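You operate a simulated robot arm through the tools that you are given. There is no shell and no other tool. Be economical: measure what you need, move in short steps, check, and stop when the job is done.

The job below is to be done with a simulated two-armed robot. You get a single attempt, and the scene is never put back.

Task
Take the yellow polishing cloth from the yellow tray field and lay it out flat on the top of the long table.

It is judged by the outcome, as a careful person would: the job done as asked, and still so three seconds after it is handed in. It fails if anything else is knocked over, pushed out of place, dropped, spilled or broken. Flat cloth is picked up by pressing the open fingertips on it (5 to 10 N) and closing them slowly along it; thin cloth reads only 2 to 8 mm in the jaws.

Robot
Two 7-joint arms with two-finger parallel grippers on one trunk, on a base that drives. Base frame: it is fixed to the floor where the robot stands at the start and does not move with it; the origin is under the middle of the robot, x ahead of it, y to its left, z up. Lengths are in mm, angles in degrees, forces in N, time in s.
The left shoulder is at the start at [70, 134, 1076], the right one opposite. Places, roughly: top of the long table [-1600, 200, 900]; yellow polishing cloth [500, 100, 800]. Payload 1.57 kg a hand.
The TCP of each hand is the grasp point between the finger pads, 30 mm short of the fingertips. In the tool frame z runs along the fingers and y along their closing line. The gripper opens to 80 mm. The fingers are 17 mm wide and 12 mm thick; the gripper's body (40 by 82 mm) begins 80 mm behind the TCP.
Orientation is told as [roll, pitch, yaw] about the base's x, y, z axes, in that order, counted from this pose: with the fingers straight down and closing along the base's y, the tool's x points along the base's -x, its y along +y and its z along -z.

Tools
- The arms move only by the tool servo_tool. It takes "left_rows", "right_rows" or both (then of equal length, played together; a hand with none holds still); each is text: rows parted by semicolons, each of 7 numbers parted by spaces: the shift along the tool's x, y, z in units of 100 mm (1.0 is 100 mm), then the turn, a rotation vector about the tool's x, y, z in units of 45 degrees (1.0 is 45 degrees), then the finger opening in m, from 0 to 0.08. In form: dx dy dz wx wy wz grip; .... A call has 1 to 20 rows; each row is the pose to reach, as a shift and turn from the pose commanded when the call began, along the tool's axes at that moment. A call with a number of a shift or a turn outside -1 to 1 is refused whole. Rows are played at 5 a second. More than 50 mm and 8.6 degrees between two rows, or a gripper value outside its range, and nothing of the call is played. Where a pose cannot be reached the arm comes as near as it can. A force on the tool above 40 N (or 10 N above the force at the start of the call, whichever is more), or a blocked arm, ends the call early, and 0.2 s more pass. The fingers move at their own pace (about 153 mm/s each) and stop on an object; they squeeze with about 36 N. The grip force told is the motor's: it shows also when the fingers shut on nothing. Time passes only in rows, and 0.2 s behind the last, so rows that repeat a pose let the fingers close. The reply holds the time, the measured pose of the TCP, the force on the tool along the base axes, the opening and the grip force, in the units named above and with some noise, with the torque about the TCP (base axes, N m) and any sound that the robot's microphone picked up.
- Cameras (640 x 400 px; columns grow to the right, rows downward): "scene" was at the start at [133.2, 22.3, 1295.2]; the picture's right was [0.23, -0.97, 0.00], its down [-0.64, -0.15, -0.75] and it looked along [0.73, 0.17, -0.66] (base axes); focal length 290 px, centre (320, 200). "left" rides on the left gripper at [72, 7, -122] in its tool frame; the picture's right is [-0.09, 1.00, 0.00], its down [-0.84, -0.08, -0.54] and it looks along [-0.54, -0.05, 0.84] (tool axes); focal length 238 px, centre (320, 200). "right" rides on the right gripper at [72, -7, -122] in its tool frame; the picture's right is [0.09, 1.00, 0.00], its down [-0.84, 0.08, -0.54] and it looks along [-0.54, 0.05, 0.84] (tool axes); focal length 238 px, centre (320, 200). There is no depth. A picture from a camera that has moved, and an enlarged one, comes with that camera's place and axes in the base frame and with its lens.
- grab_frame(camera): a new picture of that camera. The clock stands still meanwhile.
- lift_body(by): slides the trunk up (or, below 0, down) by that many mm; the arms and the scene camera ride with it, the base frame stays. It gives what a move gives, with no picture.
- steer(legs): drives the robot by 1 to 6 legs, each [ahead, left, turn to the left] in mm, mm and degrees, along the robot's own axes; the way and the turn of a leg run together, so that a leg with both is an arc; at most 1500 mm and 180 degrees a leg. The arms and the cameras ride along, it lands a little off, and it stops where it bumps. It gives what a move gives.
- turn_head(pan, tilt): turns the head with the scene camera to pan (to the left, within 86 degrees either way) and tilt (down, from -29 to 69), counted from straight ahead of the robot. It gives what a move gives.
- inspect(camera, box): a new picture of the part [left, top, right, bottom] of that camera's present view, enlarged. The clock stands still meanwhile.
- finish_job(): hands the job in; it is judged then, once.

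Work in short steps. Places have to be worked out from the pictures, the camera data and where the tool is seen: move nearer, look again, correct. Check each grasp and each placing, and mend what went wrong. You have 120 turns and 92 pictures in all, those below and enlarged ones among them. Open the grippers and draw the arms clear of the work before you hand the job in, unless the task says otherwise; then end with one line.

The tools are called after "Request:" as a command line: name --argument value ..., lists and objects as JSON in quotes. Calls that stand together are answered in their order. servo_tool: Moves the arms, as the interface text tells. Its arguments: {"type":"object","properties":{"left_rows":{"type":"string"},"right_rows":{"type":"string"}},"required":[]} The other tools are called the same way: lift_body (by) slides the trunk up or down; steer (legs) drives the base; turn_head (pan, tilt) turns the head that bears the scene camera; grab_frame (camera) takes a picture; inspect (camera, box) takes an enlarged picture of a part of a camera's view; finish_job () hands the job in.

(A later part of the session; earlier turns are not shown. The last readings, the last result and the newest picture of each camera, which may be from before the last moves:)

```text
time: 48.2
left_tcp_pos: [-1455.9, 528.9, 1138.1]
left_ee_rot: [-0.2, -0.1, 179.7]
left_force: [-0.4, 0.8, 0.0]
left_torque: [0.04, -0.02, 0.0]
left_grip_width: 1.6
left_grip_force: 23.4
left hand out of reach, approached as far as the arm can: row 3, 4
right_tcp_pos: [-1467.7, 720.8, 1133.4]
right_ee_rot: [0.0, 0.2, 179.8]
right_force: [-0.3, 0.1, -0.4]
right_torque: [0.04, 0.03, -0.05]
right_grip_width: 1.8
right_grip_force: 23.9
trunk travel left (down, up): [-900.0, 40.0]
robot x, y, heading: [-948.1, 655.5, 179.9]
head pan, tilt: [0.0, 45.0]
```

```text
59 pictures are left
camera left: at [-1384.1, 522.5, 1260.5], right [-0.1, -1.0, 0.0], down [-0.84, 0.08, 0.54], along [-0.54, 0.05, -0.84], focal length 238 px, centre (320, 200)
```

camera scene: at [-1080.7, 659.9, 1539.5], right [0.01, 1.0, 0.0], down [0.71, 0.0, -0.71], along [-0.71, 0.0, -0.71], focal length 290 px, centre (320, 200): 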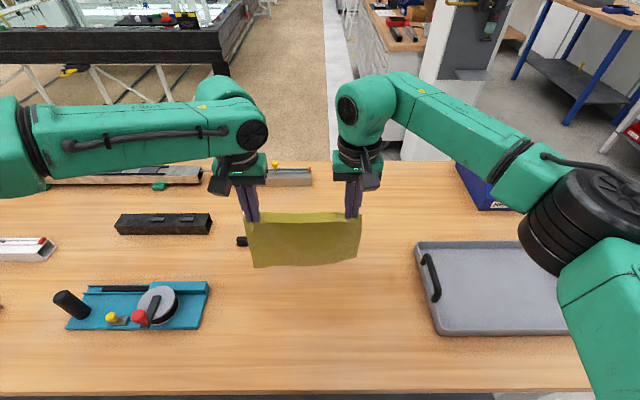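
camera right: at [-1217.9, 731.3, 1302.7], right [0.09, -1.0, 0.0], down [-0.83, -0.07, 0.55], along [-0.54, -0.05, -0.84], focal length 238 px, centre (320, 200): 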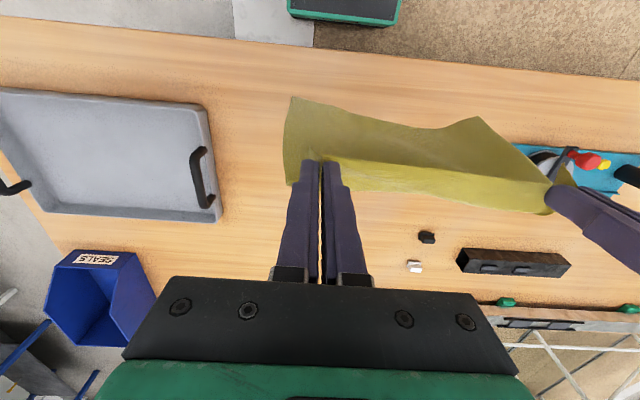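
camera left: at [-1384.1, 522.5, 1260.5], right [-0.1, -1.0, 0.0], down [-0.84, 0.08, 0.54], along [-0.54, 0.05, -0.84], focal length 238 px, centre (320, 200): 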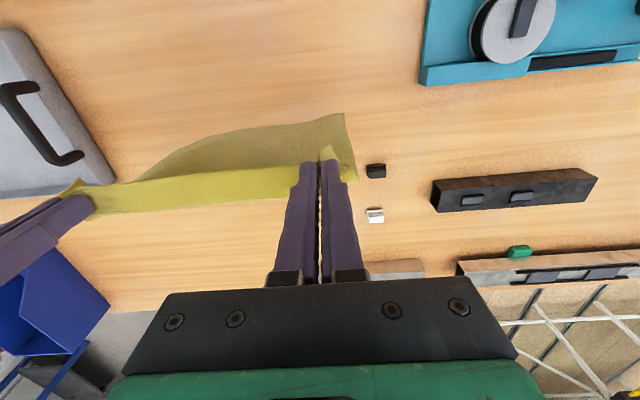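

Close enough. I'll align the hands and lower until the free edge just nears the table, then start the diagonal lay-back.

Request:
servo_tool --left_rows "0 0 0.1 0 0 0 0; 0 0 0.2 0 0 0 0; 0 0 0.28 0 0 0 0; 0 0 0.28 0 0 0 0; 0 0 0.28 0 0 0 0" --right_rows "0.05 0 0.1 0 0 0 0; 0.11 0 0.2 0 0 0 0; 0.11 0 0.25 0 0 0 0; 0.11 0 0.25 0 0 0 0; 0.11 0 0.25 0 0 0 0"

Request:
servo_tool --left_rows "0.1 0 0.1 0 0 0 0; 0.2 0 0.2 0 0 0 0; 0.3 0 0.3 0 0 0 0; 0.4 0 0.4 0 0 0 0; 0.5 0 0.5 0 0 0 0; 0.6 0 0.6 0 0 0 0" --right_rows "0.1 0 0.1 0 0 0 0; 0.2 0 0.2 0 0 0 0; 0.3 0 0.3 0 0 0 0; 0.4 0 0.4 0 0 0 0; 0.5 0 0.5 0 0 0 0; 0.6 0 0.6 0 0 0 0"

Request:
grab_frame --camera "scene"

Request:
grab_frame --camera "right"

```text
time: 49.4
left_tcp_pos: [-1449.4, 524.9, 1111.6]
left_ee_rot: [-0.1, -0.2, 179.7]
left_force: [-0.1, 3.5, 0.2]
left_torque: [0.1, 0.01, -0.01]
left_grip_width: 1.7
left_grip_force: 23.6
left hand out of reach, approached as far as the arm can: row 2, 3, 4, 5
right_tcp_pos: [-1455.9, 721.1, 1110.0]
right_ee_rot: [0.1, 0.0, 179.8]
right_force: [-0.8, -4.2, 0.5]
right_torque: [-0.11, -0.01, 0.02]
right_grip_width: 1.8
right_grip_force: 23.7
trunk travel left (down, up): [-900.0, 40.0]
robot x, y, heading: [-948.7, 658.0, 179.7]
head pan, tilt: [0.0, 45.0]
```

```text
time: 50.8
left_tcp_pos: [-1390.2, 524.6, 1053.6]
left_ee_rot: [0.0, 0.0, 179.7]
left_force: [-0.1, 3.6, 0.9]
left_torque: [0.12, 0.02, 0.0]
left_grip_width: 1.7
left_grip_force: 23.7
right_tcp_pos: [-1395.3, 718.4, 1049.1]
right_ee_rot: [0.1, 0.0, 179.8]
right_force: [-0.6, -3.6, -0.4]
right_torque: [-0.1, 0.01, 0.01]
right_grip_width: 1.7
right_grip_force: 24.1
trunk travel left (down, up): [-900.0, 40.0]
robot x, y, heading: [-948.7, 653.8, 179.9]
head pan, tilt: [0.0, 45.0]
```

```text
58 pictures are left
camera scene: at [-1079.0, 659.6, 1539.7], right [0.01, 1.0, 0.0], down [0.71, 0.0, -0.71], along [-0.71, 0.0, -0.71], focal length 290 px, centre (320, 200)
```

scene: 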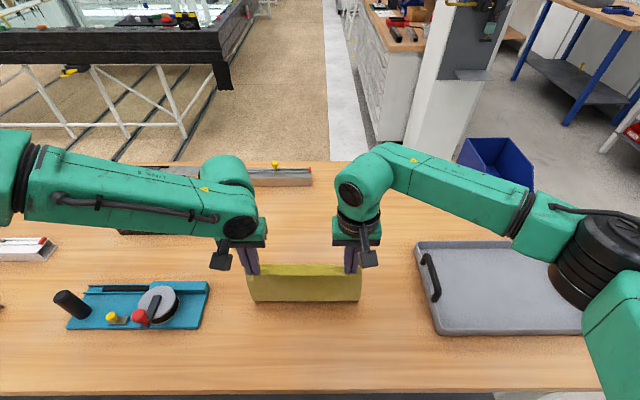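

```text
57 pictures are left
camera right: at [-1323.5, 726.9, 1171.6], right [0.09, -1.0, 0.0], down [-0.84, -0.07, 0.54], along [-0.54, -0.05, -0.84], focal length 238 px, centre (320, 200)
```

right: 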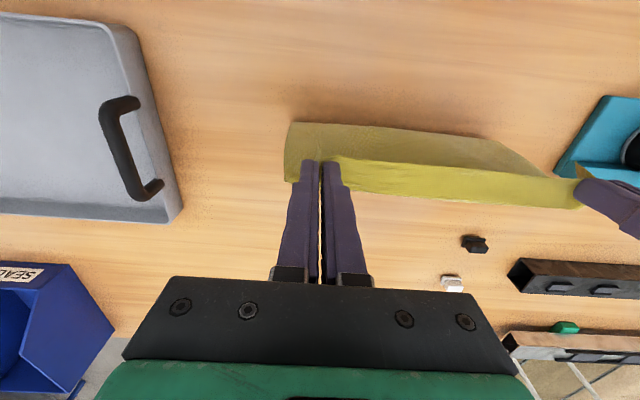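

The visible drop (~133 mm of ~212) suggests the far portion is already laid forward on a table at z≈880. I'll continue the diagonal stroke.

Request:
servo_tool --left_rows "0.1 0 0.1 0 0 0 0; 0.2 0 0.2 0 0 0 0; 0.3 0 0.3 0 0 0 0; 0.4 0 0.4 0 0 0 0; 0.5 0 0.5 0 0 0 0; 0.6 0 0.6 0 0 0 0; 0.7 0 0.74 0 0 0 0; 0.8 0 0.84 0 0 0 0; 0.8 0 0.84 0 0 0 0" --right_rows "0.1 0 0.1 0 0 0 0; 0.2 0 0.2 0 0 0 0; 0.3 0 0.3 0 0 0 0; 0.4 0 0.4 0 0 0 0; 0.5 0 0.5 0 0 0 0; 0.6 0 0.6 0 0 0 0; 0.75 0 0.7 0 0 0 0; 0.85 0 0.8 0 0 0 0; 0.85 0 0.8 0 0 0 0"

Request:
grab_frame --camera "scene"

Request:
grab_frame --camera "right"

```text
time: 52.8
left_tcp_pos: [-1309.1, 524.3, 968.9]
left_ee_rot: [0.0, 0.0, 179.7]
left_force: [0.0, 3.7, -0.3]
left_torque: [0.12, -0.04, -0.05]
left_grip_width: 1.5
left_grip_force: 23.6
right_tcp_pos: [-1310.3, 720.9, 968.6]
right_ee_rot: [0.1, 0.0, 179.8]
right_force: [0.0, -4.3, 0.7]
right_torque: [-0.13, -0.02, 0.0]
right_grip_width: 1.8
right_grip_force: 23.2
trunk travel left (down, up): [-900.0, 40.0]
robot x, y, heading: [-946.0, 656.6, 179.9]
head pan, tilt: [0.0, 45.0]
```

```text
56 pictures are left
camera scene: at [-1079.6, 659.6, 1539.6], right [0.01, 1.0, 0.0], down [0.71, 0.0, -0.71], along [-0.71, 0.0, -0.71], focal length 290 px, centre (320, 200)
```

scene: 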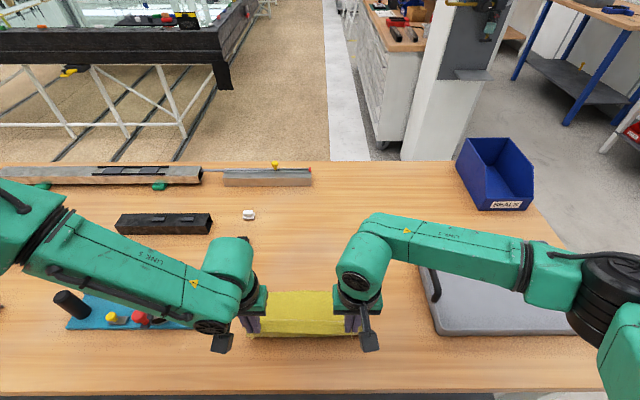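

```text
55 pictures are left
camera right: at [-1239.0, 727.2, 1090.9], right [0.09, -1.0, 0.0], down [-0.84, -0.07, 0.54], along [-0.54, -0.05, -0.84], focal length 238 px, centre (320, 200)
```

right: 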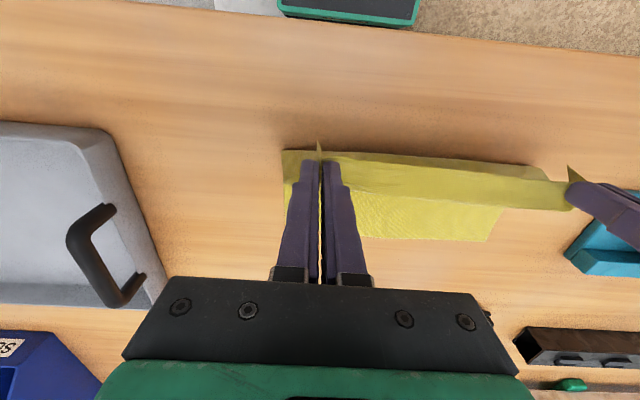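

The far half is laid flat (far edge x≈−1421, table z≈880). I'll bring the near edge down to x≈−1240, leaving any slack to be smoothed forward afterwards.

Request:
servo_tool --left_rows "0.15 0 0.1 0 0 0 0; 0.3 0 0.2 0 0 0 0; 0.45 0 0.3 0 0 0 0; 0.6 0 0.4 0 0 0 0; 0.7 0 0.47 0 0 0 0; 0.7 0 0.53 0 0 0 0; 0.7 0 0.53 0 0 0 0" --right_rows "0.15 0 0.1 0 0 0 0; 0.3 0 0.2 0 0 0 0; 0.45 0 0.3 0 0 0 0; 0.6 0 0.4 0 0 0 0; 0.7 0 0.47 0 0 0 0; 0.7 0 0.53 0 0 0 0; 0.7 0 0.53 0 0 0 0"

Request:
grab_frame --camera "scene"

Request:
grab_frame --camera "right"

Request:
grab_frame --camera "left"

```text
time: 54.4
left_tcp_pos: [-1240.5, 510.0, 941.9]
left_ee_rot: [-0.7, 0.0, 179.7]
left_force: [0.9, 35.2, -4.4]
left_torque: [0.99, -0.03, -0.14]
left_grip_width: 1.6
left_grip_force: 23.3
left hand out of reach, approached as far as the arm can: row 1, 2, 3, 4, 5, 6, 7
right_tcp_pos: [-1241.6, 716.1, 918.0]
right_ee_rot: [0.7, 0.0, 179.9]
right_force: [-0.3, -34.3, 4.8]
right_torque: [-1.07, 0.0, 0.06]
right_grip_width: 2.5
right_grip_force: 23.4
trunk travel left (down, up): [-900.0, 40.0]
robot x, y, heading: [-950.8, 655.4, 180.0]
head pan, tilt: [0.0, 45.0]
```

```text
54 pictures are left
camera scene: at [-1079.3, 659.5, 1539.7], right [0.01, 1.0, 0.0], down [0.71, 0.0, -0.71], along [-0.71, 0.0, -0.71], focal length 290 px, centre (320, 200)
```

scene: 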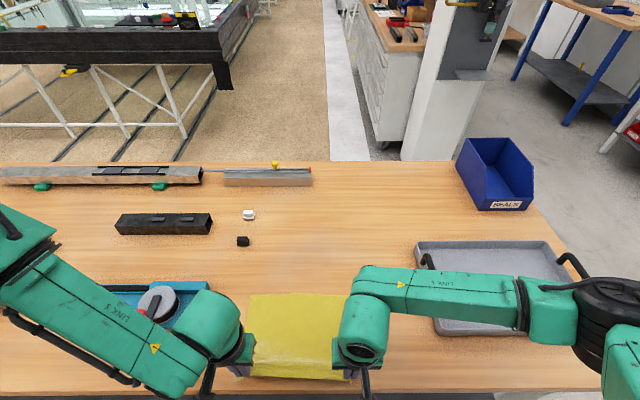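

```text
53 pictures are left
camera right: at [-1169.1, 725.1, 1039.0], right [0.09, -1.0, 0.01], down [-0.84, -0.07, 0.54], along [-0.54, -0.06, -0.84], focal length 238 px, centre (320, 200)
```

right: 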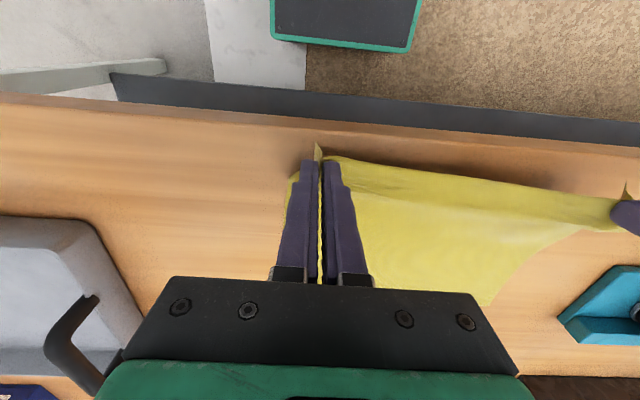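

```text
52 pictures are left
camera left: at [-1168.4, 503.2, 1064.7], right [-0.1, -0.99, -0.01], down [-0.84, 0.08, 0.54], along [-0.54, 0.06, -0.84], focal length 238 px, centre (320, 200)
```

left: 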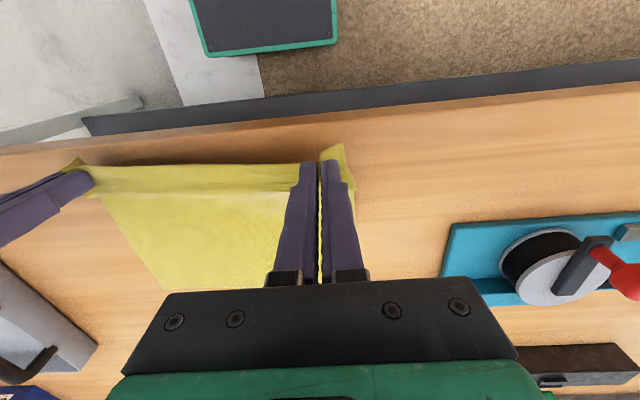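

The left arm hit its downward limit because the trunk is high, and it tugs again. I'll relax it, level the hands, then lower with the trunk.

Request:
servo_tool --left_rows "0 -0.07 -0.04 0 0 0 0; 0 -0.15 -0.08 0 0 0 0; 0 -0.15 -0.08 0 0 0 0" --right_rows "0 0 -0.15 0 0 0 0; 0 0 -0.3 0 0 0 0; 0 0 -0.3 0 0 0 0"

Request:
lift_body --by -30

```text
time: 55.2
left_tcp_pos: [-1240.7, 520.7, 951.6]
left_ee_rot: [0.0, 0.0, 179.7]
left_force: [-0.1, 12.6, -0.3]
left_torque: [0.37, -0.01, -0.03]
left_grip_width: 1.8
left_grip_force: 23.0
left hand out of reach, approached as far as the arm can: row 2
right_tcp_pos: [-1241.5, 719.8, 946.2]
right_ee_rot: [-0.1, 0.0, 179.7]
right_force: [-1.1, -10.5, 1.0]
right_torque: [-0.35, 0.02, 0.05]
right_grip_width: 2.1
right_grip_force: 23.6
trunk travel left (down, up): [-900.0, 40.0]
robot x, y, heading: [-948.1, 654.5, 180.0]
head pan, tilt: [0.0, 45.0]
```

```text
time: 55.9
left_tcp_pos: [-1240.3, 521.2, 922.0]
left_ee_rot: [-0.1, 0.0, 179.7]
left_force: [0.5, 9.8, 0.1]
left_torque: [0.28, 0.01, -0.04]
left_grip_width: 1.8
left_grip_force: 23.4
right_tcp_pos: [-1241.1, 720.1, 915.0]
right_ee_rot: [0.1, 0.0, 179.8]
right_force: [0.3, -9.3, 0.3]
right_torque: [-0.28, -0.02, 0.02]
right_grip_width: 1.9
right_grip_force: 23.4
trunk travel left (down, up): [-870.0, 70.0]
robot x, y, heading: [-948.2, 657.5, 179.8]
head pan, tilt: [0.0, 45.0]
```

Nearly down. I'll ease the sideways pull, level, and lower the last few mm.

Request:
servo_tool --right_rows "0 0.05 -0.05 0 0 0 0; 0 0.05 -0.05 0 0 0 0"

Request:
lift_body --by -11

```text
time: 56.5
left_tcp_pos: [-1240.9, 521.5, 922.7]
left_ee_rot: [0.0, 0.0, 179.8]
left_force: [-0.3, 2.5, -0.2]
left_torque: [0.09, 0.03, -0.01]
left_grip_width: 1.5
left_grip_force: 23.2
right_tcp_pos: [-1241.1, 714.3, 922.1]
right_ee_rot: [0.0, 0.0, 179.8]
right_force: [-0.8, -2.2, -0.2]
right_torque: [-0.03, 0.01, -0.04]
right_grip_width: 1.9
right_grip_force: 23.7
trunk travel left (down, up): [-870.0, 70.0]
robot x, y, heading: [-945.5, 655.8, 179.6]
head pan, tilt: [0.0, 45.0]
```

```text
time: 57.1
left_tcp_pos: [-1241.6, 521.6, 909.5]
left_ee_rot: [0.0, 0.0, 179.7]
left_force: [0.3, 1.5, 0.2]
left_torque: [0.04, -0.02, -0.07]
left_grip_width: 1.9
left_grip_force: 23.7
right_tcp_pos: [-1240.5, 715.2, 911.3]
right_ee_rot: [0.0, 0.0, 179.9]
right_force: [-0.1, -1.2, 0.1]
right_torque: [-0.01, 0.03, 0.06]
right_grip_width: 1.8
right_grip_force: 23.8
trunk travel left (down, up): [-859.0, 81.0]
robot x, y, heading: [-946.7, 660.8, 179.5]
head pan, tilt: [0.0, 45.0]
```

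No contact force yet, so I'll lower a bit more.

Request:
lift_body --by -6

Request:
grab_frame --camera "right"

Request:
grab_frame --camera "left"

```text
time: 57.7
left_tcp_pos: [-1240.7, 521.0, 905.3]
left_ee_rot: [-0.1, 0.1, 179.7]
left_force: [-0.5, 0.7, 0.4]
left_torque: [0.04, 0.0, -0.02]
left_grip_width: 1.5
left_grip_force: 23.8
right_tcp_pos: [-1240.6, 713.5, 904.6]
right_ee_rot: [0.0, 0.1, 179.8]
right_force: [-0.4, -1.5, -0.2]
right_torque: [-0.04, 0.04, 0.03]
right_grip_width: 2.1
right_grip_force: 23.9
trunk travel left (down, up): [-853.0, 87.0]
robot x, y, heading: [-945.3, 652.0, 179.8]
head pan, tilt: [0.0, 45.0]
```

```text
51 pictures are left
camera right: at [-1169.7, 721.5, 1026.8], right [0.09, -1.0, 0.0], down [-0.84, -0.07, 0.54], along [-0.54, -0.05, -0.84], focal length 238 px, centre (320, 200)
```

right: 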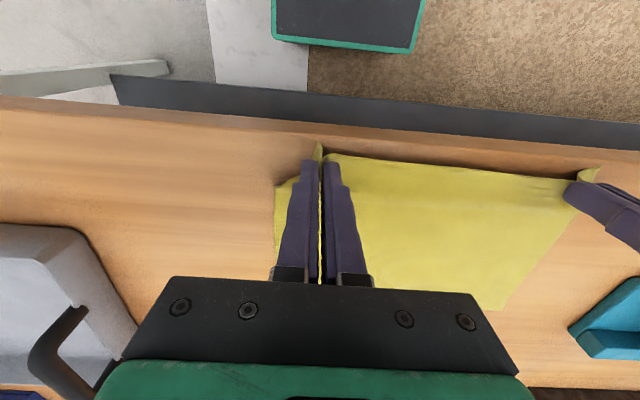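

```text
50 pictures are left
camera left: at [-1169.0, 515.0, 1027.1], right [-0.1, -1.0, 0.0], down [-0.84, 0.08, 0.54], along [-0.54, 0.05, -0.84], focal length 238 px, centre (320, 200)
```

left: 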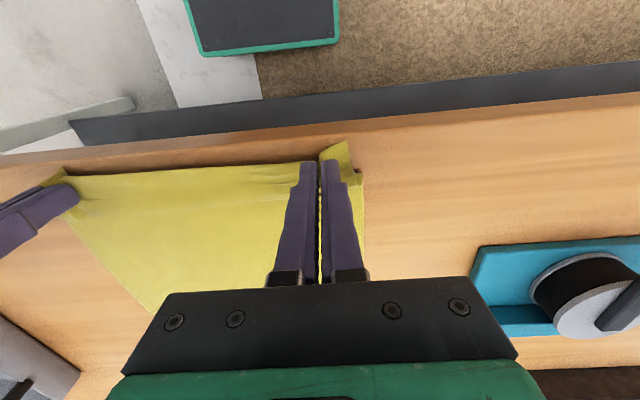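

It looks nearly flat. I'll keep lowering in small steps to contact.

Request:
lift_body --by -6

Request:
lift_body --by -5

```text
time: 58.2
left_tcp_pos: [-1241.1, 520.7, 898.7]
left_ee_rot: [-0.2, 0.1, 179.8]
left_force: [1.0, -0.5, 0.0]
left_torque: [0.04, 0.01, -0.01]
left_grip_width: 1.5
left_grip_force: 23.9
right_tcp_pos: [-1241.7, 713.7, 898.0]
right_ee_rot: [0.0, 0.1, 179.8]
right_force: [-0.3, -0.5, -0.5]
right_torque: [-0.01, 0.01, -0.01]
right_grip_width: 1.7
right_grip_force: 23.3
trunk travel left (down, up): [-847.0, 93.0]
robot x, y, heading: [-948.2, 653.4, 179.8]
head pan, tilt: [0.0, 45.0]
```

```text
time: 58.8
left_tcp_pos: [-1241.7, 521.3, 894.3]
left_ee_rot: [-0.1, -0.1, 179.6]
left_force: [-0.8, 1.0, 3.6]
left_torque: [0.06, 0.03, 0.01]
left_grip_width: 1.8
left_grip_force: 23.5
right_tcp_pos: [-1242.1, 714.2, 893.5]
right_ee_rot: [0.1, 0.0, 179.8]
right_force: [0.1, -2.2, 1.2]
right_torque: [-0.04, 0.01, -0.01]
right_grip_width: 1.5
right_grip_force: 23.9
trunk travel left (down, up): [-842.0, 98.0]
robot x, y, heading: [-952.9, 654.2, 179.6]
head pan, tilt: [0.0, 45.0]
```

Light contact now (table z≈864). I'll open slowly so the pinched folds spread back out.

Request:
servo_tool --left_rows "0 0 0 0 0 0 0.004; 0 0 0 0 0 0 0.008; 0 0 0 0 0 0 0.012; 0 0 0 0 0 0 0.016; 0 0 0 0 0 0 0.02; 0 0 0 0 0 0 0.024; 0 0 0 0 0 0 0.028; 0 0 0 0 0 0 0.03; 0 0 -0.1 0 0 0 0.03; 0 0 -0.3 0 0 0 0.03; 0 0 -0.6 0 0 0 0.03" --right_rows "0 0 0 0 0 0 0.004; 0 0 0 0 0 0 0.008; 0 0 0 0 0 0 0.012; 0 0 0 0 0 0 0.016; 0 0 0 0 0 0 0.02; 0 0 0 0 0 0 0.024; 0 0 0 0 0 0 0.028; 0 0 0 0 0 0 0.03; 0 0 -0.1 0 0 0 0.03; 0 0 -0.3 0 0 0 0.03; 0 0 -0.6 0 0 0 0.03"

Request:
grab_frame --camera "right"

Request:
grab_frame --camera "left"

Request:
grab_frame --camera "scene"

```text
time: 61.1
left_tcp_pos: [-1242.2, 522.7, 922.4]
left_ee_rot: [-0.1, -0.1, 179.7]
left_force: [0.8, 0.0, 0.0]
left_torque: [-0.01, -0.02, -0.04]
left_grip_width: 29.7
left_grip_force: 0.1
left hand out of reach, approached as far as the arm can: row 11
right_tcp_pos: [-1240.2, 714.1, 953.9]
right_ee_rot: [0.0, 0.0, 179.9]
right_force: [0.4, 0.9, -0.2]
right_torque: [-0.02, -0.02, 0.01]
right_grip_width: 30.0
right_grip_force: 0.0
trunk travel left (down, up): [-842.0, 98.0]
robot x, y, heading: [-946.8, 658.9, 179.7]
head pan, tilt: [0.0, 45.0]
```

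```text
49 pictures are left
camera right: at [-1169.2, 720.9, 1075.7], right [0.09, -1.0, 0.0], down [-0.84, -0.07, 0.54], along [-0.54, -0.05, -0.84], focal length 238 px, centre (320, 200)
```

right: 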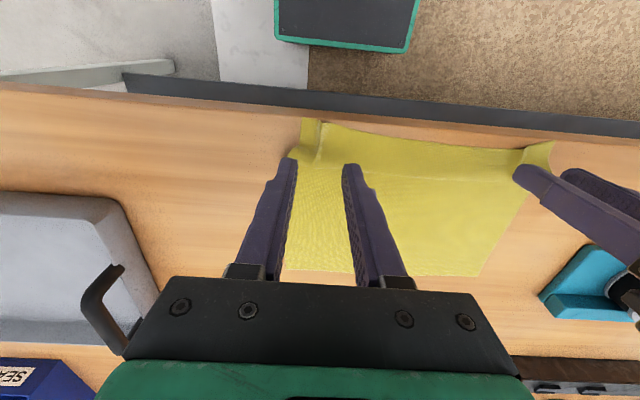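

```text
48 pictures are left
camera left: at [-1170.8, 515.7, 1044.4], right [-0.1, -1.0, 0.0], down [-0.84, 0.08, 0.54], along [-0.54, 0.05, -0.84], focal length 238 px, centre (320, 200)
```

left: 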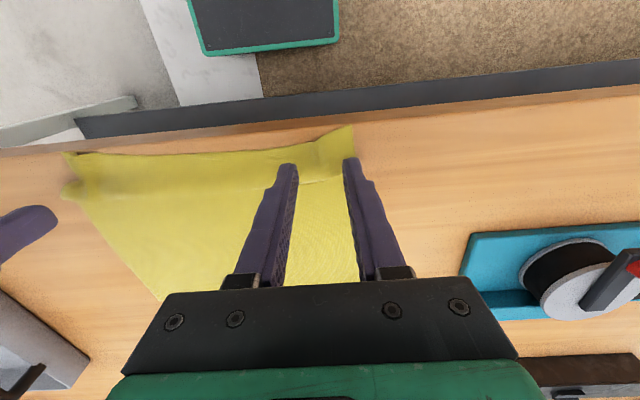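

```text
47 pictures are left
camera scene: at [-1079.4, 659.5, 1481.6], right [0.01, 1.0, 0.0], down [0.71, 0.0, -0.71], along [-0.71, 0.0, -0.71], focal length 290 px, centre (320, 200)
```

scene: 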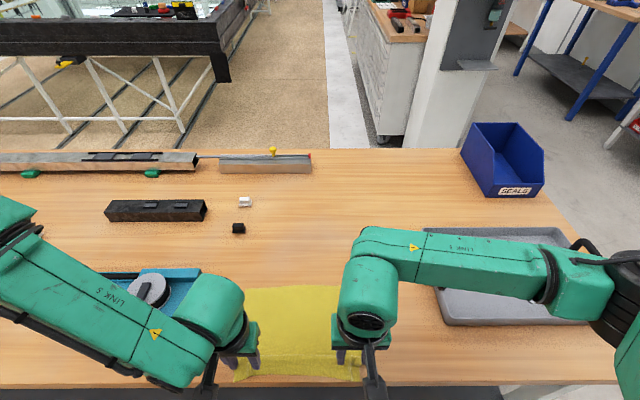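

Released and nearly flat, with a slight ridge near the front edge and the cloth close to the table's edge. I'll press near the far edge with closed fingers and draw the cloth ~50 mm forward, which also stretches out the ridge.

Request:
servo_tool --left_rows "-0.2 -0.05 -0.02 0 0 0 0.01; -0.4 -0.1 -0.02 0 0 0 0.0; -0.6 -0.15 -0.02 0 0 0 0.0; -0.75 -0.2 -0.02 0 0 0 0.0" --right_rows "-0.2 0.05 0.05 0 0 0 0.01; -0.4 0.1 0.1 0 0 0 0.0; -0.6 0.15 0.15 0 0 0 0.0; -0.75 0.2 0.25 0 0 0 0.0"

Request:
servo_tool --left_rows "-0.2 0 0 0 0 0 0; -0.4 0 0 0 0 0 0; -0.6 0 0 0 0 0 0; -0.72 0 0 0 0 0 0" --right_rows "-0.2 0 0 0 0 0 0; -0.4 0 0 0 0 0 0; -0.6 0 0 0 0 0 0; -0.72 0 0 0 0 0 0"

Request:
grab_frame --camera "scene"

Request:
grab_frame --camera "right"

Request:
grab_frame --camera "left"

```text
time: 62.1
left_tcp_pos: [-1318.3, 538.5, 925.0]
left_ee_rot: [-0.1, 0.0, 179.7]
left_force: [0.2, -0.2, 0.7]
left_torque: [0.0, -0.03, -0.01]
left_grip_width: 0.1
left_grip_force: 21.7
left hand out of reach, approached as far as the arm can: row 4
right_tcp_pos: [-1317.4, 694.3, 929.1]
right_ee_rot: [-0.1, 0.1, 179.7]
right_force: [-0.3, -0.8, -0.9]
right_torque: [-0.03, -0.01, -0.02]
right_grip_width: 0.0
right_grip_force: 21.1
trunk travel left (down, up): [-842.0, 98.0]
robot x, y, heading: [-951.4, 655.7, 179.6]
head pan, tilt: [0.0, 45.0]
```

```text
time: 63.1
left_tcp_pos: [-1376.4, 522.9, 944.8]
left_ee_rot: [-0.2, -0.1, 179.7]
left_force: [-0.5, 0.3, 0.3]
left_torque: [0.02, 0.0, -0.03]
left_grip_width: 0.0
left_grip_force: 21.9
left hand out of reach, approached as far as the arm can: row 1, 2, 3, 4
right_tcp_pos: [-1390.1, 693.7, 928.2]
right_ee_rot: [0.0, 0.1, 179.7]
right_force: [-0.3, 0.1, 0.8]
right_torque: [-0.02, -0.01, 0.01]
right_grip_width: 0.0
right_grip_force: 21.5
trunk travel left (down, up): [-842.0, 98.0]
robot x, y, heading: [-951.3, 654.3, 179.7]
head pan, tilt: [0.0, 45.0]
```

```text
46 pictures are left
camera scene: at [-1080.0, 659.4, 1481.6], right [0.01, 1.0, 0.0], down [0.71, 0.0, -0.71], along [-0.71, 0.0, -0.71], focal length 290 px, centre (320, 200)
```

scene: 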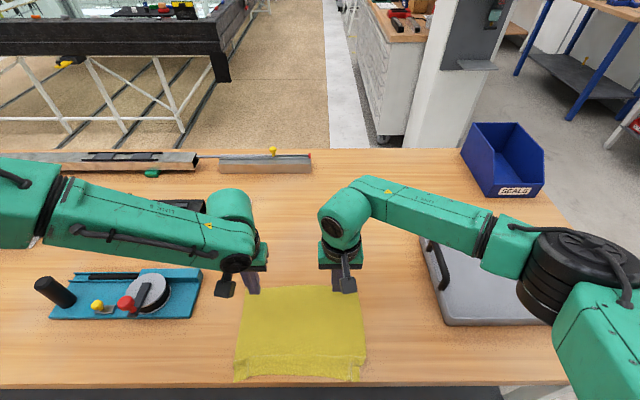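

```text
45 pictures are left
camera right: at [-1317.3, 702.1, 1050.8], right [0.09, -1.0, 0.0], down [-0.84, -0.07, 0.54], along [-0.54, -0.05, -0.84], focal length 238 px, centre (320, 200)
```

right: 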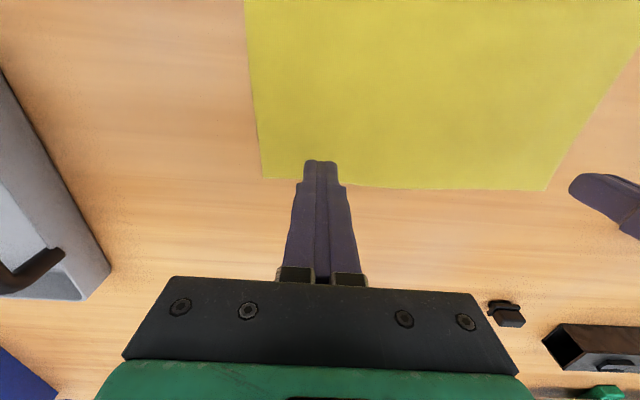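

```text
44 pictures are left
camera left: at [-1303.7, 515.7, 1066.6], right [-0.1, -1.0, 0.0], down [-0.84, 0.08, 0.54], along [-0.54, 0.06, -0.84], focal length 238 px, centre (320, 200)
```

left: 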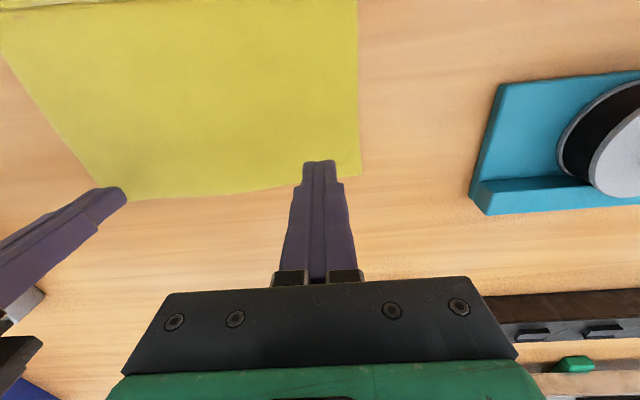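

The left arm is limited by being low relative to its shoulder. I'll raise both hands ~80 mm and lower the trunk by the same, to regain its reach.

Request:
servo_tool --left_rows "0 0 -0.2 0 0 0 0; 0 0 -0.4 0 0 0 0; 0 0 -0.6 0 0 0 0; 0 0 -0.8 0 0 0 0" --right_rows "0 0 -0.25 0 0 0 0; 0 0 -0.5 0 0 0 0; 0 0 -0.75 0 0 0 0; 0 0 -0.95 0 0 0 0"

Request:
lift_body --by -90

```text
time: 64.2
left_tcp_pos: [-1373.8, 521.0, 1024.1]
left_ee_rot: [0.0, 0.0, 179.7]
left_force: [-0.2, 0.7, -0.4]
left_torque: [0.01, 0.03, 0.0]
left_grip_width: 0.2
left_grip_force: 21.7
right_tcp_pos: [-1386.7, 695.4, 1024.4]
right_ee_rot: [0.0, -0.1, 179.8]
right_force: [-0.2, -1.7, -0.4]
right_torque: [0.02, 0.01, 0.01]
right_grip_width: 0.1
right_grip_force: 21.8
trunk travel left (down, up): [-842.0, 98.0]
robot x, y, heading: [-948.5, 657.1, 179.7]
head pan, tilt: [0.0, 45.0]
```

```text
time: 65.4
left_tcp_pos: [-1374.6, 522.4, 934.4]
left_ee_rot: [-0.1, 0.0, 179.9]
left_force: [0.0, 0.1, -0.3]
left_torque: [0.02, -0.02, 0.03]
left_grip_width: 0.1
left_grip_force: 21.5
right_tcp_pos: [-1388.8, 694.7, 933.4]
right_ee_rot: [0.0, -0.1, 179.7]
right_force: [-0.5, 0.3, 0.0]
right_torque: [-0.01, 0.0, 0.01]
right_grip_width: 0.0
right_grip_force: 20.7
trunk travel left (down, up): [-752.0, 188.0]
robot x, y, heading: [-948.9, 654.3, 179.4]
head pan, tilt: [0.0, 45.0]
```

Now position over the far part and lower to near contact.

Request:
servo_tool --left_rows "-0.1 -0.12 0.15 0 0 0 0; -0.1 -0.12 0.3 0 0 0 0; -0.1 -0.12 0.36 0 0 0 0; -0.1 -0.12 0.40 0 0 0 0; -0.1 -0.12 0.40 0 0 0 0" --right_rows "0.04 0 0.15 0 0 0 0; 0.04 0 0.3 0 0 0 0; 0.04 0 0.36 0 0 0 0; 0.04 0 0.39 0 0 0 0; 0.04 0 0.39 0 0 0 0"

```text
time: 66.6
left_tcp_pos: [-1386.0, 534.4, 893.2]
left_ee_rot: [-0.1, 0.0, 179.8]
left_force: [-0.4, 0.0, 0.4]
left_torque: [-0.02, 0.04, -0.01]
left_grip_width: 0.0
left_grip_force: 21.3
right_tcp_pos: [-1384.0, 694.9, 894.9]
right_ee_rot: [0.0, 0.0, 179.8]
right_force: [0.1, -0.3, -0.1]
right_torque: [0.0, -0.03, 0.0]
right_grip_width: 0.0
right_grip_force: 21.2
trunk travel left (down, up): [-752.0, 188.0]
robot x, y, heading: [-951.6, 656.9, 179.7]
head pan, tilt: [0.0, 45.0]
```

Request:
servo_tool --left_rows "0 0 0.01 0 0 0 0; 0 0 0.02 0 0 0 0; 0 0 0.02 0 0 0 0" --right_rows "0 0 0.015 0 0 0 0; 0 0 0.03 0 0 0 0; 0 0 0.03 0 0 0 0"

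```text
time: 67.4
left_tcp_pos: [-1383.8, 534.1, 891.7]
left_ee_rot: [0.0, -0.1, 179.7]
left_force: [-0.2, 0.0, 0.5]
left_torque: [-0.01, -0.01, -0.02]
left_grip_width: 0.3
left_grip_force: 20.9
right_tcp_pos: [-1384.5, 695.4, 892.2]
right_ee_rot: [-0.1, 0.0, 179.7]
right_force: [-0.2, -0.4, 0.1]
right_torque: [0.02, 0.0, 0.01]
right_grip_width: 0.1
right_grip_force: 21.1
trunk travel left (down, up): [-752.0, 188.0]
robot x, y, heading: [-944.9, 656.3, 179.6]
head pan, tilt: [0.0, 45.0]
```

Still no force, so I'll go down in 1 mm steps.

Request:
servo_tool --left_rows "0 0 0.01 0 0 0 0; 0 0 0.02 0 0 0 0; 0 0 0.025 0 0 0 0" --right_rows "0 0 0.01 0 0 0 0; 0 0 0.02 0 0 0 0; 0 0 0.025 0 0 0 0"

```text
time: 68.2
left_tcp_pos: [-1384.5, 533.8, 891.9]
left_ee_rot: [-0.1, -0.2, 179.7]
left_force: [-1.8, -1.7, 8.6]
left_torque: [-0.04, -0.01, -0.01]
left_grip_width: 0.0
left_grip_force: 21.2
right_tcp_pos: [-1382.9, 694.4, 891.2]
right_ee_rot: [0.0, -0.3, 179.8]
right_force: [-2.4, 0.7, 12.6]
right_torque: [0.07, 0.09, 0.03]
right_grip_width: 0.0
right_grip_force: 21.2
trunk travel left (down, up): [-752.0, 188.0]
robot x, y, heading: [-953.0, 653.8, 179.5]
head pan, tilt: [0.0, 45.0]
```

Contact at 9 and 13 N. I'll drag forward 50 mm.

Request:
servo_tool --left_rows "-0.07 0 0 0 0 0 0; -0.14 0 0 0 0 0 0; -0.21 0 0 0 0 0 0; -0.28 0 0 0 0 0 0; -0.35 0 0 0 0 0 0; -0.42 0 0 0 0 0 0; -0.5 0 0 0 0 0 0" --right_rows "-0.07 0 0 0 0 0 0; -0.14 0 0 0 0 0 0; -0.21 0 0 0 0 0 0; -0.28 0 0 0 0 0 0; -0.35 0 0 0 0 0 0; -0.42 0 0 0 0 0 0; -0.5 0 0 0 0 0 0"

Request:
grab_frame --camera "scene"

Request:
grab_frame --camera "right"

```text
time: 69.8
left_tcp_pos: [-1414.9, 521.6, 898.8]
left_ee_rot: [-0.1, -0.2, 179.6]
left_force: [-0.2, -0.4, 0.5]
left_torque: [0.02, -0.04, 0.0]
left_grip_width: 0.1
left_grip_force: 21.3
left hand out of reach, approached as far as the arm can: row 3, 4, 5, 6, 7
right_tcp_pos: [-1431.3, 694.2, 890.6]
right_ee_rot: [0.1, -0.3, 179.7]
right_force: [4.7, -0.3, 16.0]
right_torque: [0.0, -0.14, 0.01]
right_grip_width: 0.0
right_grip_force: 21.4
trunk travel left (down, up): [-752.0, 188.0]
robot x, y, heading: [-950.6, 653.7, 179.7]
head pan, tilt: [0.0, 45.0]
```

```text
43 pictures are left
camera scene: at [-1075.6, 659.3, 1392.1], right [0.01, 1.0, 0.0], down [0.71, 0.0, -0.71], along [-0.71, 0.0, -0.71], focal length 290 px, centre (320, 200)
```

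scene: 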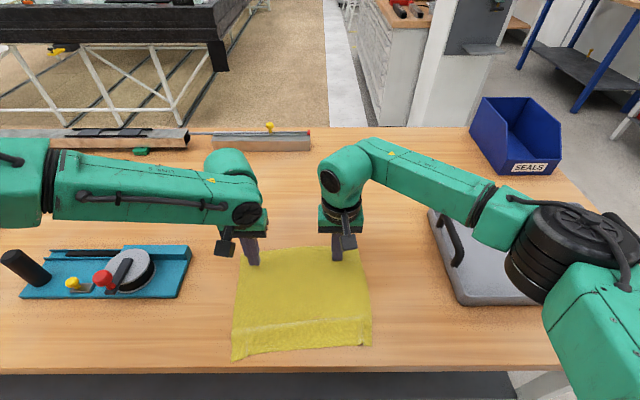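

```text
42 pictures are left
camera right: at [-1359.6, 702.1, 1012.8], right [0.09, -1.0, 0.0], down [-0.84, -0.07, 0.54], along [-0.54, -0.05, -0.84], focal length 238 px, centre (320, 200)
```

right: 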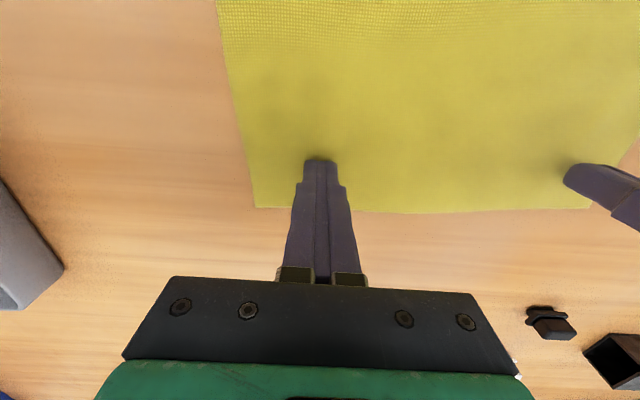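

The cloth moved forward well. I'll lift the hands, draw back and inspect.

Request:
servo_tool --left_rows "0 0 -0.2 0 0 0 0; 0 0 -0.4 0 0 0 0; 0 0.1 -0.8 0 0 0 0; 0 0.2 -1 0 0 0 0" --right_rows "0 0 -0.2 0 0 0 0; 0 0 -0.4 0 0 0 0; 0 0 -0.8 0 0 0 0; 0 0 -1 0 0 0 0"

Request:
inspect --camera "scene" --box '[190, 220, 420, 390]'

```text
time: 70.8
left_tcp_pos: [-1417.0, 502.1, 999.9]
left_ee_rot: [-0.1, 0.0, 179.7]
left_force: [0.2, -0.6, -0.9]
left_torque: [0.0, 0.01, -0.02]
left_grip_width: 0.0
left_grip_force: 21.2
right_tcp_pos: [-1434.0, 695.1, 990.0]
right_ee_rot: [0.0, 0.1, 179.8]
right_force: [0.4, 0.0, 0.9]
right_torque: [0.0, -0.01, 0.05]
right_grip_width: 0.1
right_grip_force: 21.3
trunk travel left (down, up): [-752.0, 188.0]
robot x, y, heading: [-951.7, 654.8, 179.7]
head pan, tilt: [0.0, 45.0]
```

```text
2.35 times, centred on (305, 305) of scene
camera zoom: at [-1078.9, 659.1, 1391.6], right [0.01, 1.0, 0.0], down [0.71, 0.0, -0.71], along [-0.71, 0.0, -0.71], focal length 683 px, centre (355, -47)
```

zoom: 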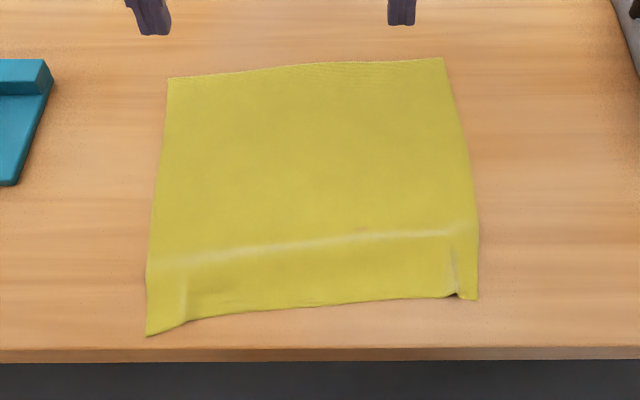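

A low ridge (~13 mm of slack) and small creases at the near corners remain. I'll bring the hands over the near corners to spread the creases and pull the front edge back.

Request:
servo_tool --left_rows "0.25 -0.05 0 0 0 0 0.01; 0.5 -0.1 0 0 0 0 0.01; 0.75 -0.15 0.1 0 0 0 0.01; 1 -0.23 0.3 0 0 0 0.01" --right_rows "0.25 -0.1 0 0 0 0 0.01; 0.5 -0.2 0 0 0 0 0.01; 0.75 -0.3 0.1 0 0 0 0.01; 1 -0.38 0.2 0 0 0 0.01"

Request:
servo_tool --left_rows "0.2 0 0.1 0 0 0 0.01; 0.4 0 0.2 0 0 0 0.01; 0.59 0 0.4 0 0 0 0.01; 0.59 0 0.5 0 0 0 0.01; 0.59 0 0.5 0 0 0 0.01" --right_rows "0.25 0 0.1 0 0 0 0.01; 0.5 0 0.2 0 0 0 0.01; 0.72 0 0.4 0 0 0 0.01; 0.72 0 0.5 0 0 0 0.01; 0.72 0 0.5 0 0 0 0.01"

Request:
grab_frame --camera "left"

Request:
grab_frame --camera "right"

```text
time: 71.8
left_tcp_pos: [-1315.1, 525.8, 969.9]
left_ee_rot: [0.0, -0.1, 179.8]
left_force: [-0.2, 0.2, 0.3]
left_torque: [-0.01, 0.03, 0.0]
left_grip_width: 10.0
left_grip_force: 0.1
right_tcp_pos: [-1331.9, 734.6, 969.8]
right_ee_rot: [0.1, -0.1, 179.7]
right_force: [0.4, 0.3, -0.9]
right_torque: [-0.02, 0.0, 0.0]
right_grip_width: 9.8
right_grip_force: 0.0
trunk travel left (down, up): [-752.0, 188.0]
robot x, y, heading: [-952.5, 652.7, 179.7]
head pan, tilt: [0.0, 45.0]
```

```text
time: 73.0
left_tcp_pos: [-1282.1, 530.2, 932.7]
left_ee_rot: [0.0, -0.1, 179.7]
left_force: [-0.9, 1.0, 0.1]
left_torque: [-0.03, -0.04, 0.0]
left_grip_width: 10.0
left_grip_force: 0.0
left hand out of reach, approached as far as the arm can: row 2, 3, 4, 5
right_tcp_pos: [-1262.6, 733.2, 920.3]
right_ee_rot: [0.0, 0.0, 179.8]
right_force: [-0.7, -0.7, 0.4]
right_torque: [0.0, 0.03, 0.03]
right_grip_width: 10.1
right_grip_force: 0.0
trunk travel left (down, up): [-752.0, 188.0]
robot x, y, heading: [-951.4, 655.9, 179.6]
head pan, tilt: [0.0, 45.0]
```

```text
40 pictures are left
camera left: at [-1210.4, 524.4, 1054.7], right [-0.1, -1.0, 0.0], down [-0.84, 0.08, 0.54], along [-0.54, 0.05, -0.84], focal length 238 px, centre (320, 200)
```

left: 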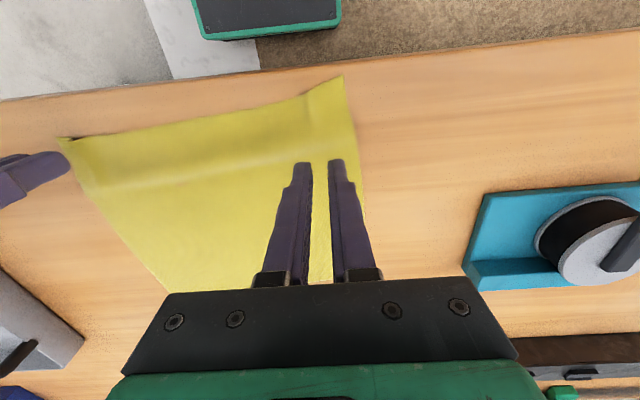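

```text
39 pictures are left
camera right: at [-1190.6, 740.2, 1041.2], right [0.09, -1.0, 0.0], down [-0.84, -0.07, 0.54], along [-0.54, -0.05, -0.84], focal length 238 px, centre (320, 200)
```

right: 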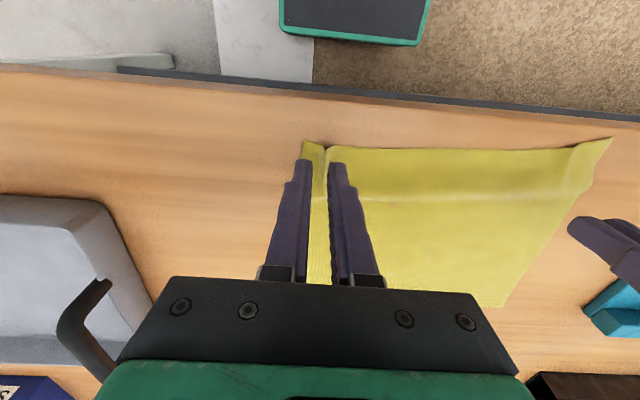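

The left arm is cramped this close in. I'll back the base off 70 mm and then reach the corners comfortably.

Request:
steer --legs '[[-70, 0, 0]]'

Request:
servo_tool --left_rows "-0.2 0 0 0 0 0 0.01; -0.4 0.03 0.0 0 0 0 0.01; -0.4 0.03 0.15 0 0 0 0.01; -0.4 0.03 0.2 0 0 0 0.01; -0.4 0.03 0.2 0 0 0 0.01" --right_rows "-0.2 0 0 0 0 0 0.01; -0.4 0 0 0 0 0 0.01; -0.65 0 0 0 0 0 0.01; -0.65 0 0.08 0 0 0 0.01; -0.65 0 0.08 0 0 0 0.01"

Request:
grab_frame --camera "left"

Request:
grab_frame --camera "right"

```text
time: 74.0
left_tcp_pos: [-1214.8, 528.8, 931.3]
left_ee_rot: [-0.1, 0.1, 179.8]
left_force: [-0.1, -0.5, -1.0]
left_torque: [0.01, -0.02, -0.01]
left_grip_width: 10.1
left_grip_force: 0.1
right_tcp_pos: [-1195.8, 731.4, 918.2]
right_ee_rot: [0.0, 0.2, 179.7]
right_force: [-0.5, -1.4, -0.5]
right_torque: [-0.03, 0.0, 0.01]
right_grip_width: 10.0
right_grip_force: 0.1
trunk travel left (down, up): [-752.0, 188.0]
robot x, y, heading: [-876.8, 653.7, 179.9]
head pan, tilt: [0.0, 45.0]
```

```text
time: 75.2
left_tcp_pos: [-1253.7, 527.5, 911.8]
left_ee_rot: [-0.1, -0.1, 179.7]
left_force: [0.0, 0.7, 0.3]
left_torque: [-0.03, -0.01, 0.02]
left_grip_width: 9.9
left_grip_force: 0.0
right_tcp_pos: [-1257.5, 732.3, 910.5]
right_ee_rot: [0.0, 0.0, 179.7]
right_force: [-0.2, -0.8, -0.5]
right_torque: [0.03, -0.03, 0.02]
right_grip_width: 10.1
right_grip_force: 0.1
trunk travel left (down, up): [-752.0, 188.0]
robot x, y, heading: [-875.6, 651.5, 179.6]
head pan, tilt: [0.0, 45.0]
```

```text
38 pictures are left
camera left: at [-1180.8, 520.7, 1034.6], right [-0.1, -1.0, 0.0], down [-0.84, 0.08, 0.54], along [-0.54, 0.05, -0.84], focal length 238 px, centre (320, 200)
```

left: 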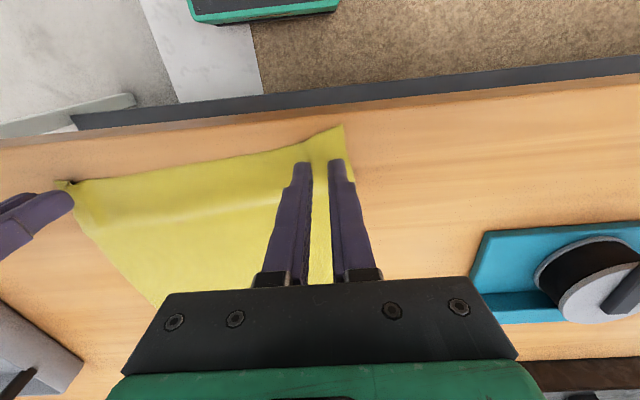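

```text
37 pictures are left
camera right: at [-1186.2, 739.9, 1032.9], right [0.09, -1.0, 0.0], down [-0.84, -0.07, 0.54], along [-0.54, -0.05, -0.84], focal length 238 px, centre (320, 200)
```

right: 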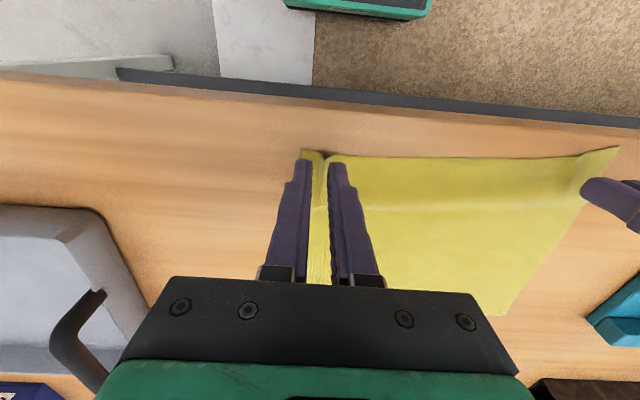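

The fingers straddle the creases. I'll lower to contact.

Request:
servo_tool --left_rows "-0.08 0 0.1 0 0 0 0.012; -0.08 0 0.17 0 0 0 0.012; -0.08 0 0.195 0 0 0 0.012; -0.08 0 0.21 0 0 0 0.012" --right_rows "-0.06 0 0.1 0 0 0 0.012; -0.06 0 0.16 0 0 0 0.012; -0.06 0 0.18 0 0 0 0.012; -0.06 0 0.195 0 0 0 0.012"

```text
time: 76.2
left_tcp_pos: [-1261.7, 527.2, 891.3]
left_ee_rot: [-0.1, 0.0, 179.7]
left_force: [0.1, 0.0, 1.1]
left_torque: [-0.02, 0.0, 0.0]
left_grip_width: 12.0
left_grip_force: 0.2
right_tcp_pos: [-1264.3, 731.5, 891.7]
right_ee_rot: [0.0, 0.0, 179.6]
right_force: [-0.8, 0.0, -0.2]
right_torque: [0.02, 0.0, -0.02]
right_grip_width: 12.1
right_grip_force: 0.1
trunk travel left (down, up): [-752.0, 188.0]
robot x, y, heading: [-879.3, 658.6, 179.6]
head pan, tilt: [0.0, 45.0]
```

Nearly touching. I'll press, spread the fingers outward while keeping the inner one still, then pull the front edge back ~13 mm.

Request:
servo_tool --left_rows "0 0 0.01 0 0 0 0.012; 0 0 0.018 0 0 0 0.012; 0 0.02 0.018 0 0 0 0.016; 0 0.04 0.018 0 0 0 0.02; 0 0.06 0.018 0 0 0 0.024; 0 0.08 0.018 0 0 0 0.028; 0.03 0.09 0.018 0 0 0 0.03; 0.06 0.09 0.018 0 0 0 0.03; 0.09 0.09 0.018 0 0 0 0.03; 0.13 0.09 0.018 0 0 0 0.03; 0.13 0.09 0.018 0 0 0 0.03" --right_rows "0 0 0.01 0 0 0 0.012; 0 0 0.02 0 0 0 0.012; 0 -0.02 0.02 0 0 0 0.016; 0 -0.04 0.02 0 0 0 0.02; 0 -0.06 0.02 0 0 0 0.024; 0 -0.08 0.02 0 0 0 0.028; 0.03 -0.09 0.02 0 0 0 0.03; 0.06 -0.09 0.02 0 0 0 0.03; 0.09 -0.09 0.02 0 0 0 0.03; 0.13 -0.09 0.02 0 0 0 0.03; 0.13 -0.09 0.02 0 0 0 0.03"

Request:
grab_frame --camera "left"

Request:
grab_frame --camera "right"

```text
time: 78.6
left_tcp_pos: [-1247.1, 518.2, 891.2]
left_ee_rot: [-0.1, -0.3, 179.6]
left_force: [-6.3, 5.0, 24.3]
left_torque: [-0.07, 0.11, -0.04]
left_grip_width: 23.4
left_grip_force: 0.0
right_tcp_pos: [-1248.1, 741.6, 891.4]
right_ee_rot: [0.2, -0.2, 179.7]
right_force: [-4.0, -6.1, 16.1]
right_torque: [-0.22, 0.05, -0.01]
right_grip_width: 26.1
right_grip_force: 0.0
trunk travel left (down, up): [-752.0, 188.0]
robot x, y, heading: [-876.2, 653.5, 179.8]
head pan, tilt: [0.0, 45.0]
```

```text
36 pictures are left
camera left: at [-1174.4, 512.2, 1013.1], right [-0.1, -1.0, 0.0], down [-0.83, 0.08, 0.55], along [-0.54, 0.05, -0.84], focal length 238 px, centre (320, 200)
```

left: 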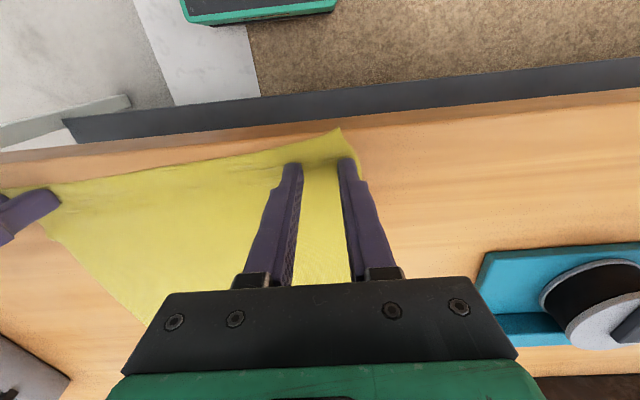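

```text
35 pictures are left
camera right: at [-1177.2, 748.8, 1012.9], right [0.09, -1.0, 0.0], down [-0.84, -0.07, 0.54], along [-0.54, -0.05, -0.84], focal length 238 px, centre (320, 200)
```

right: 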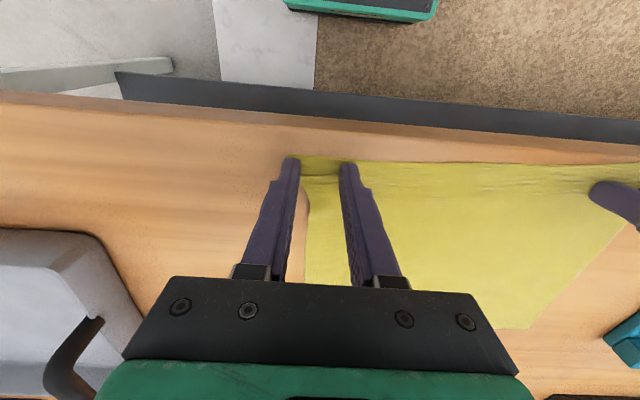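

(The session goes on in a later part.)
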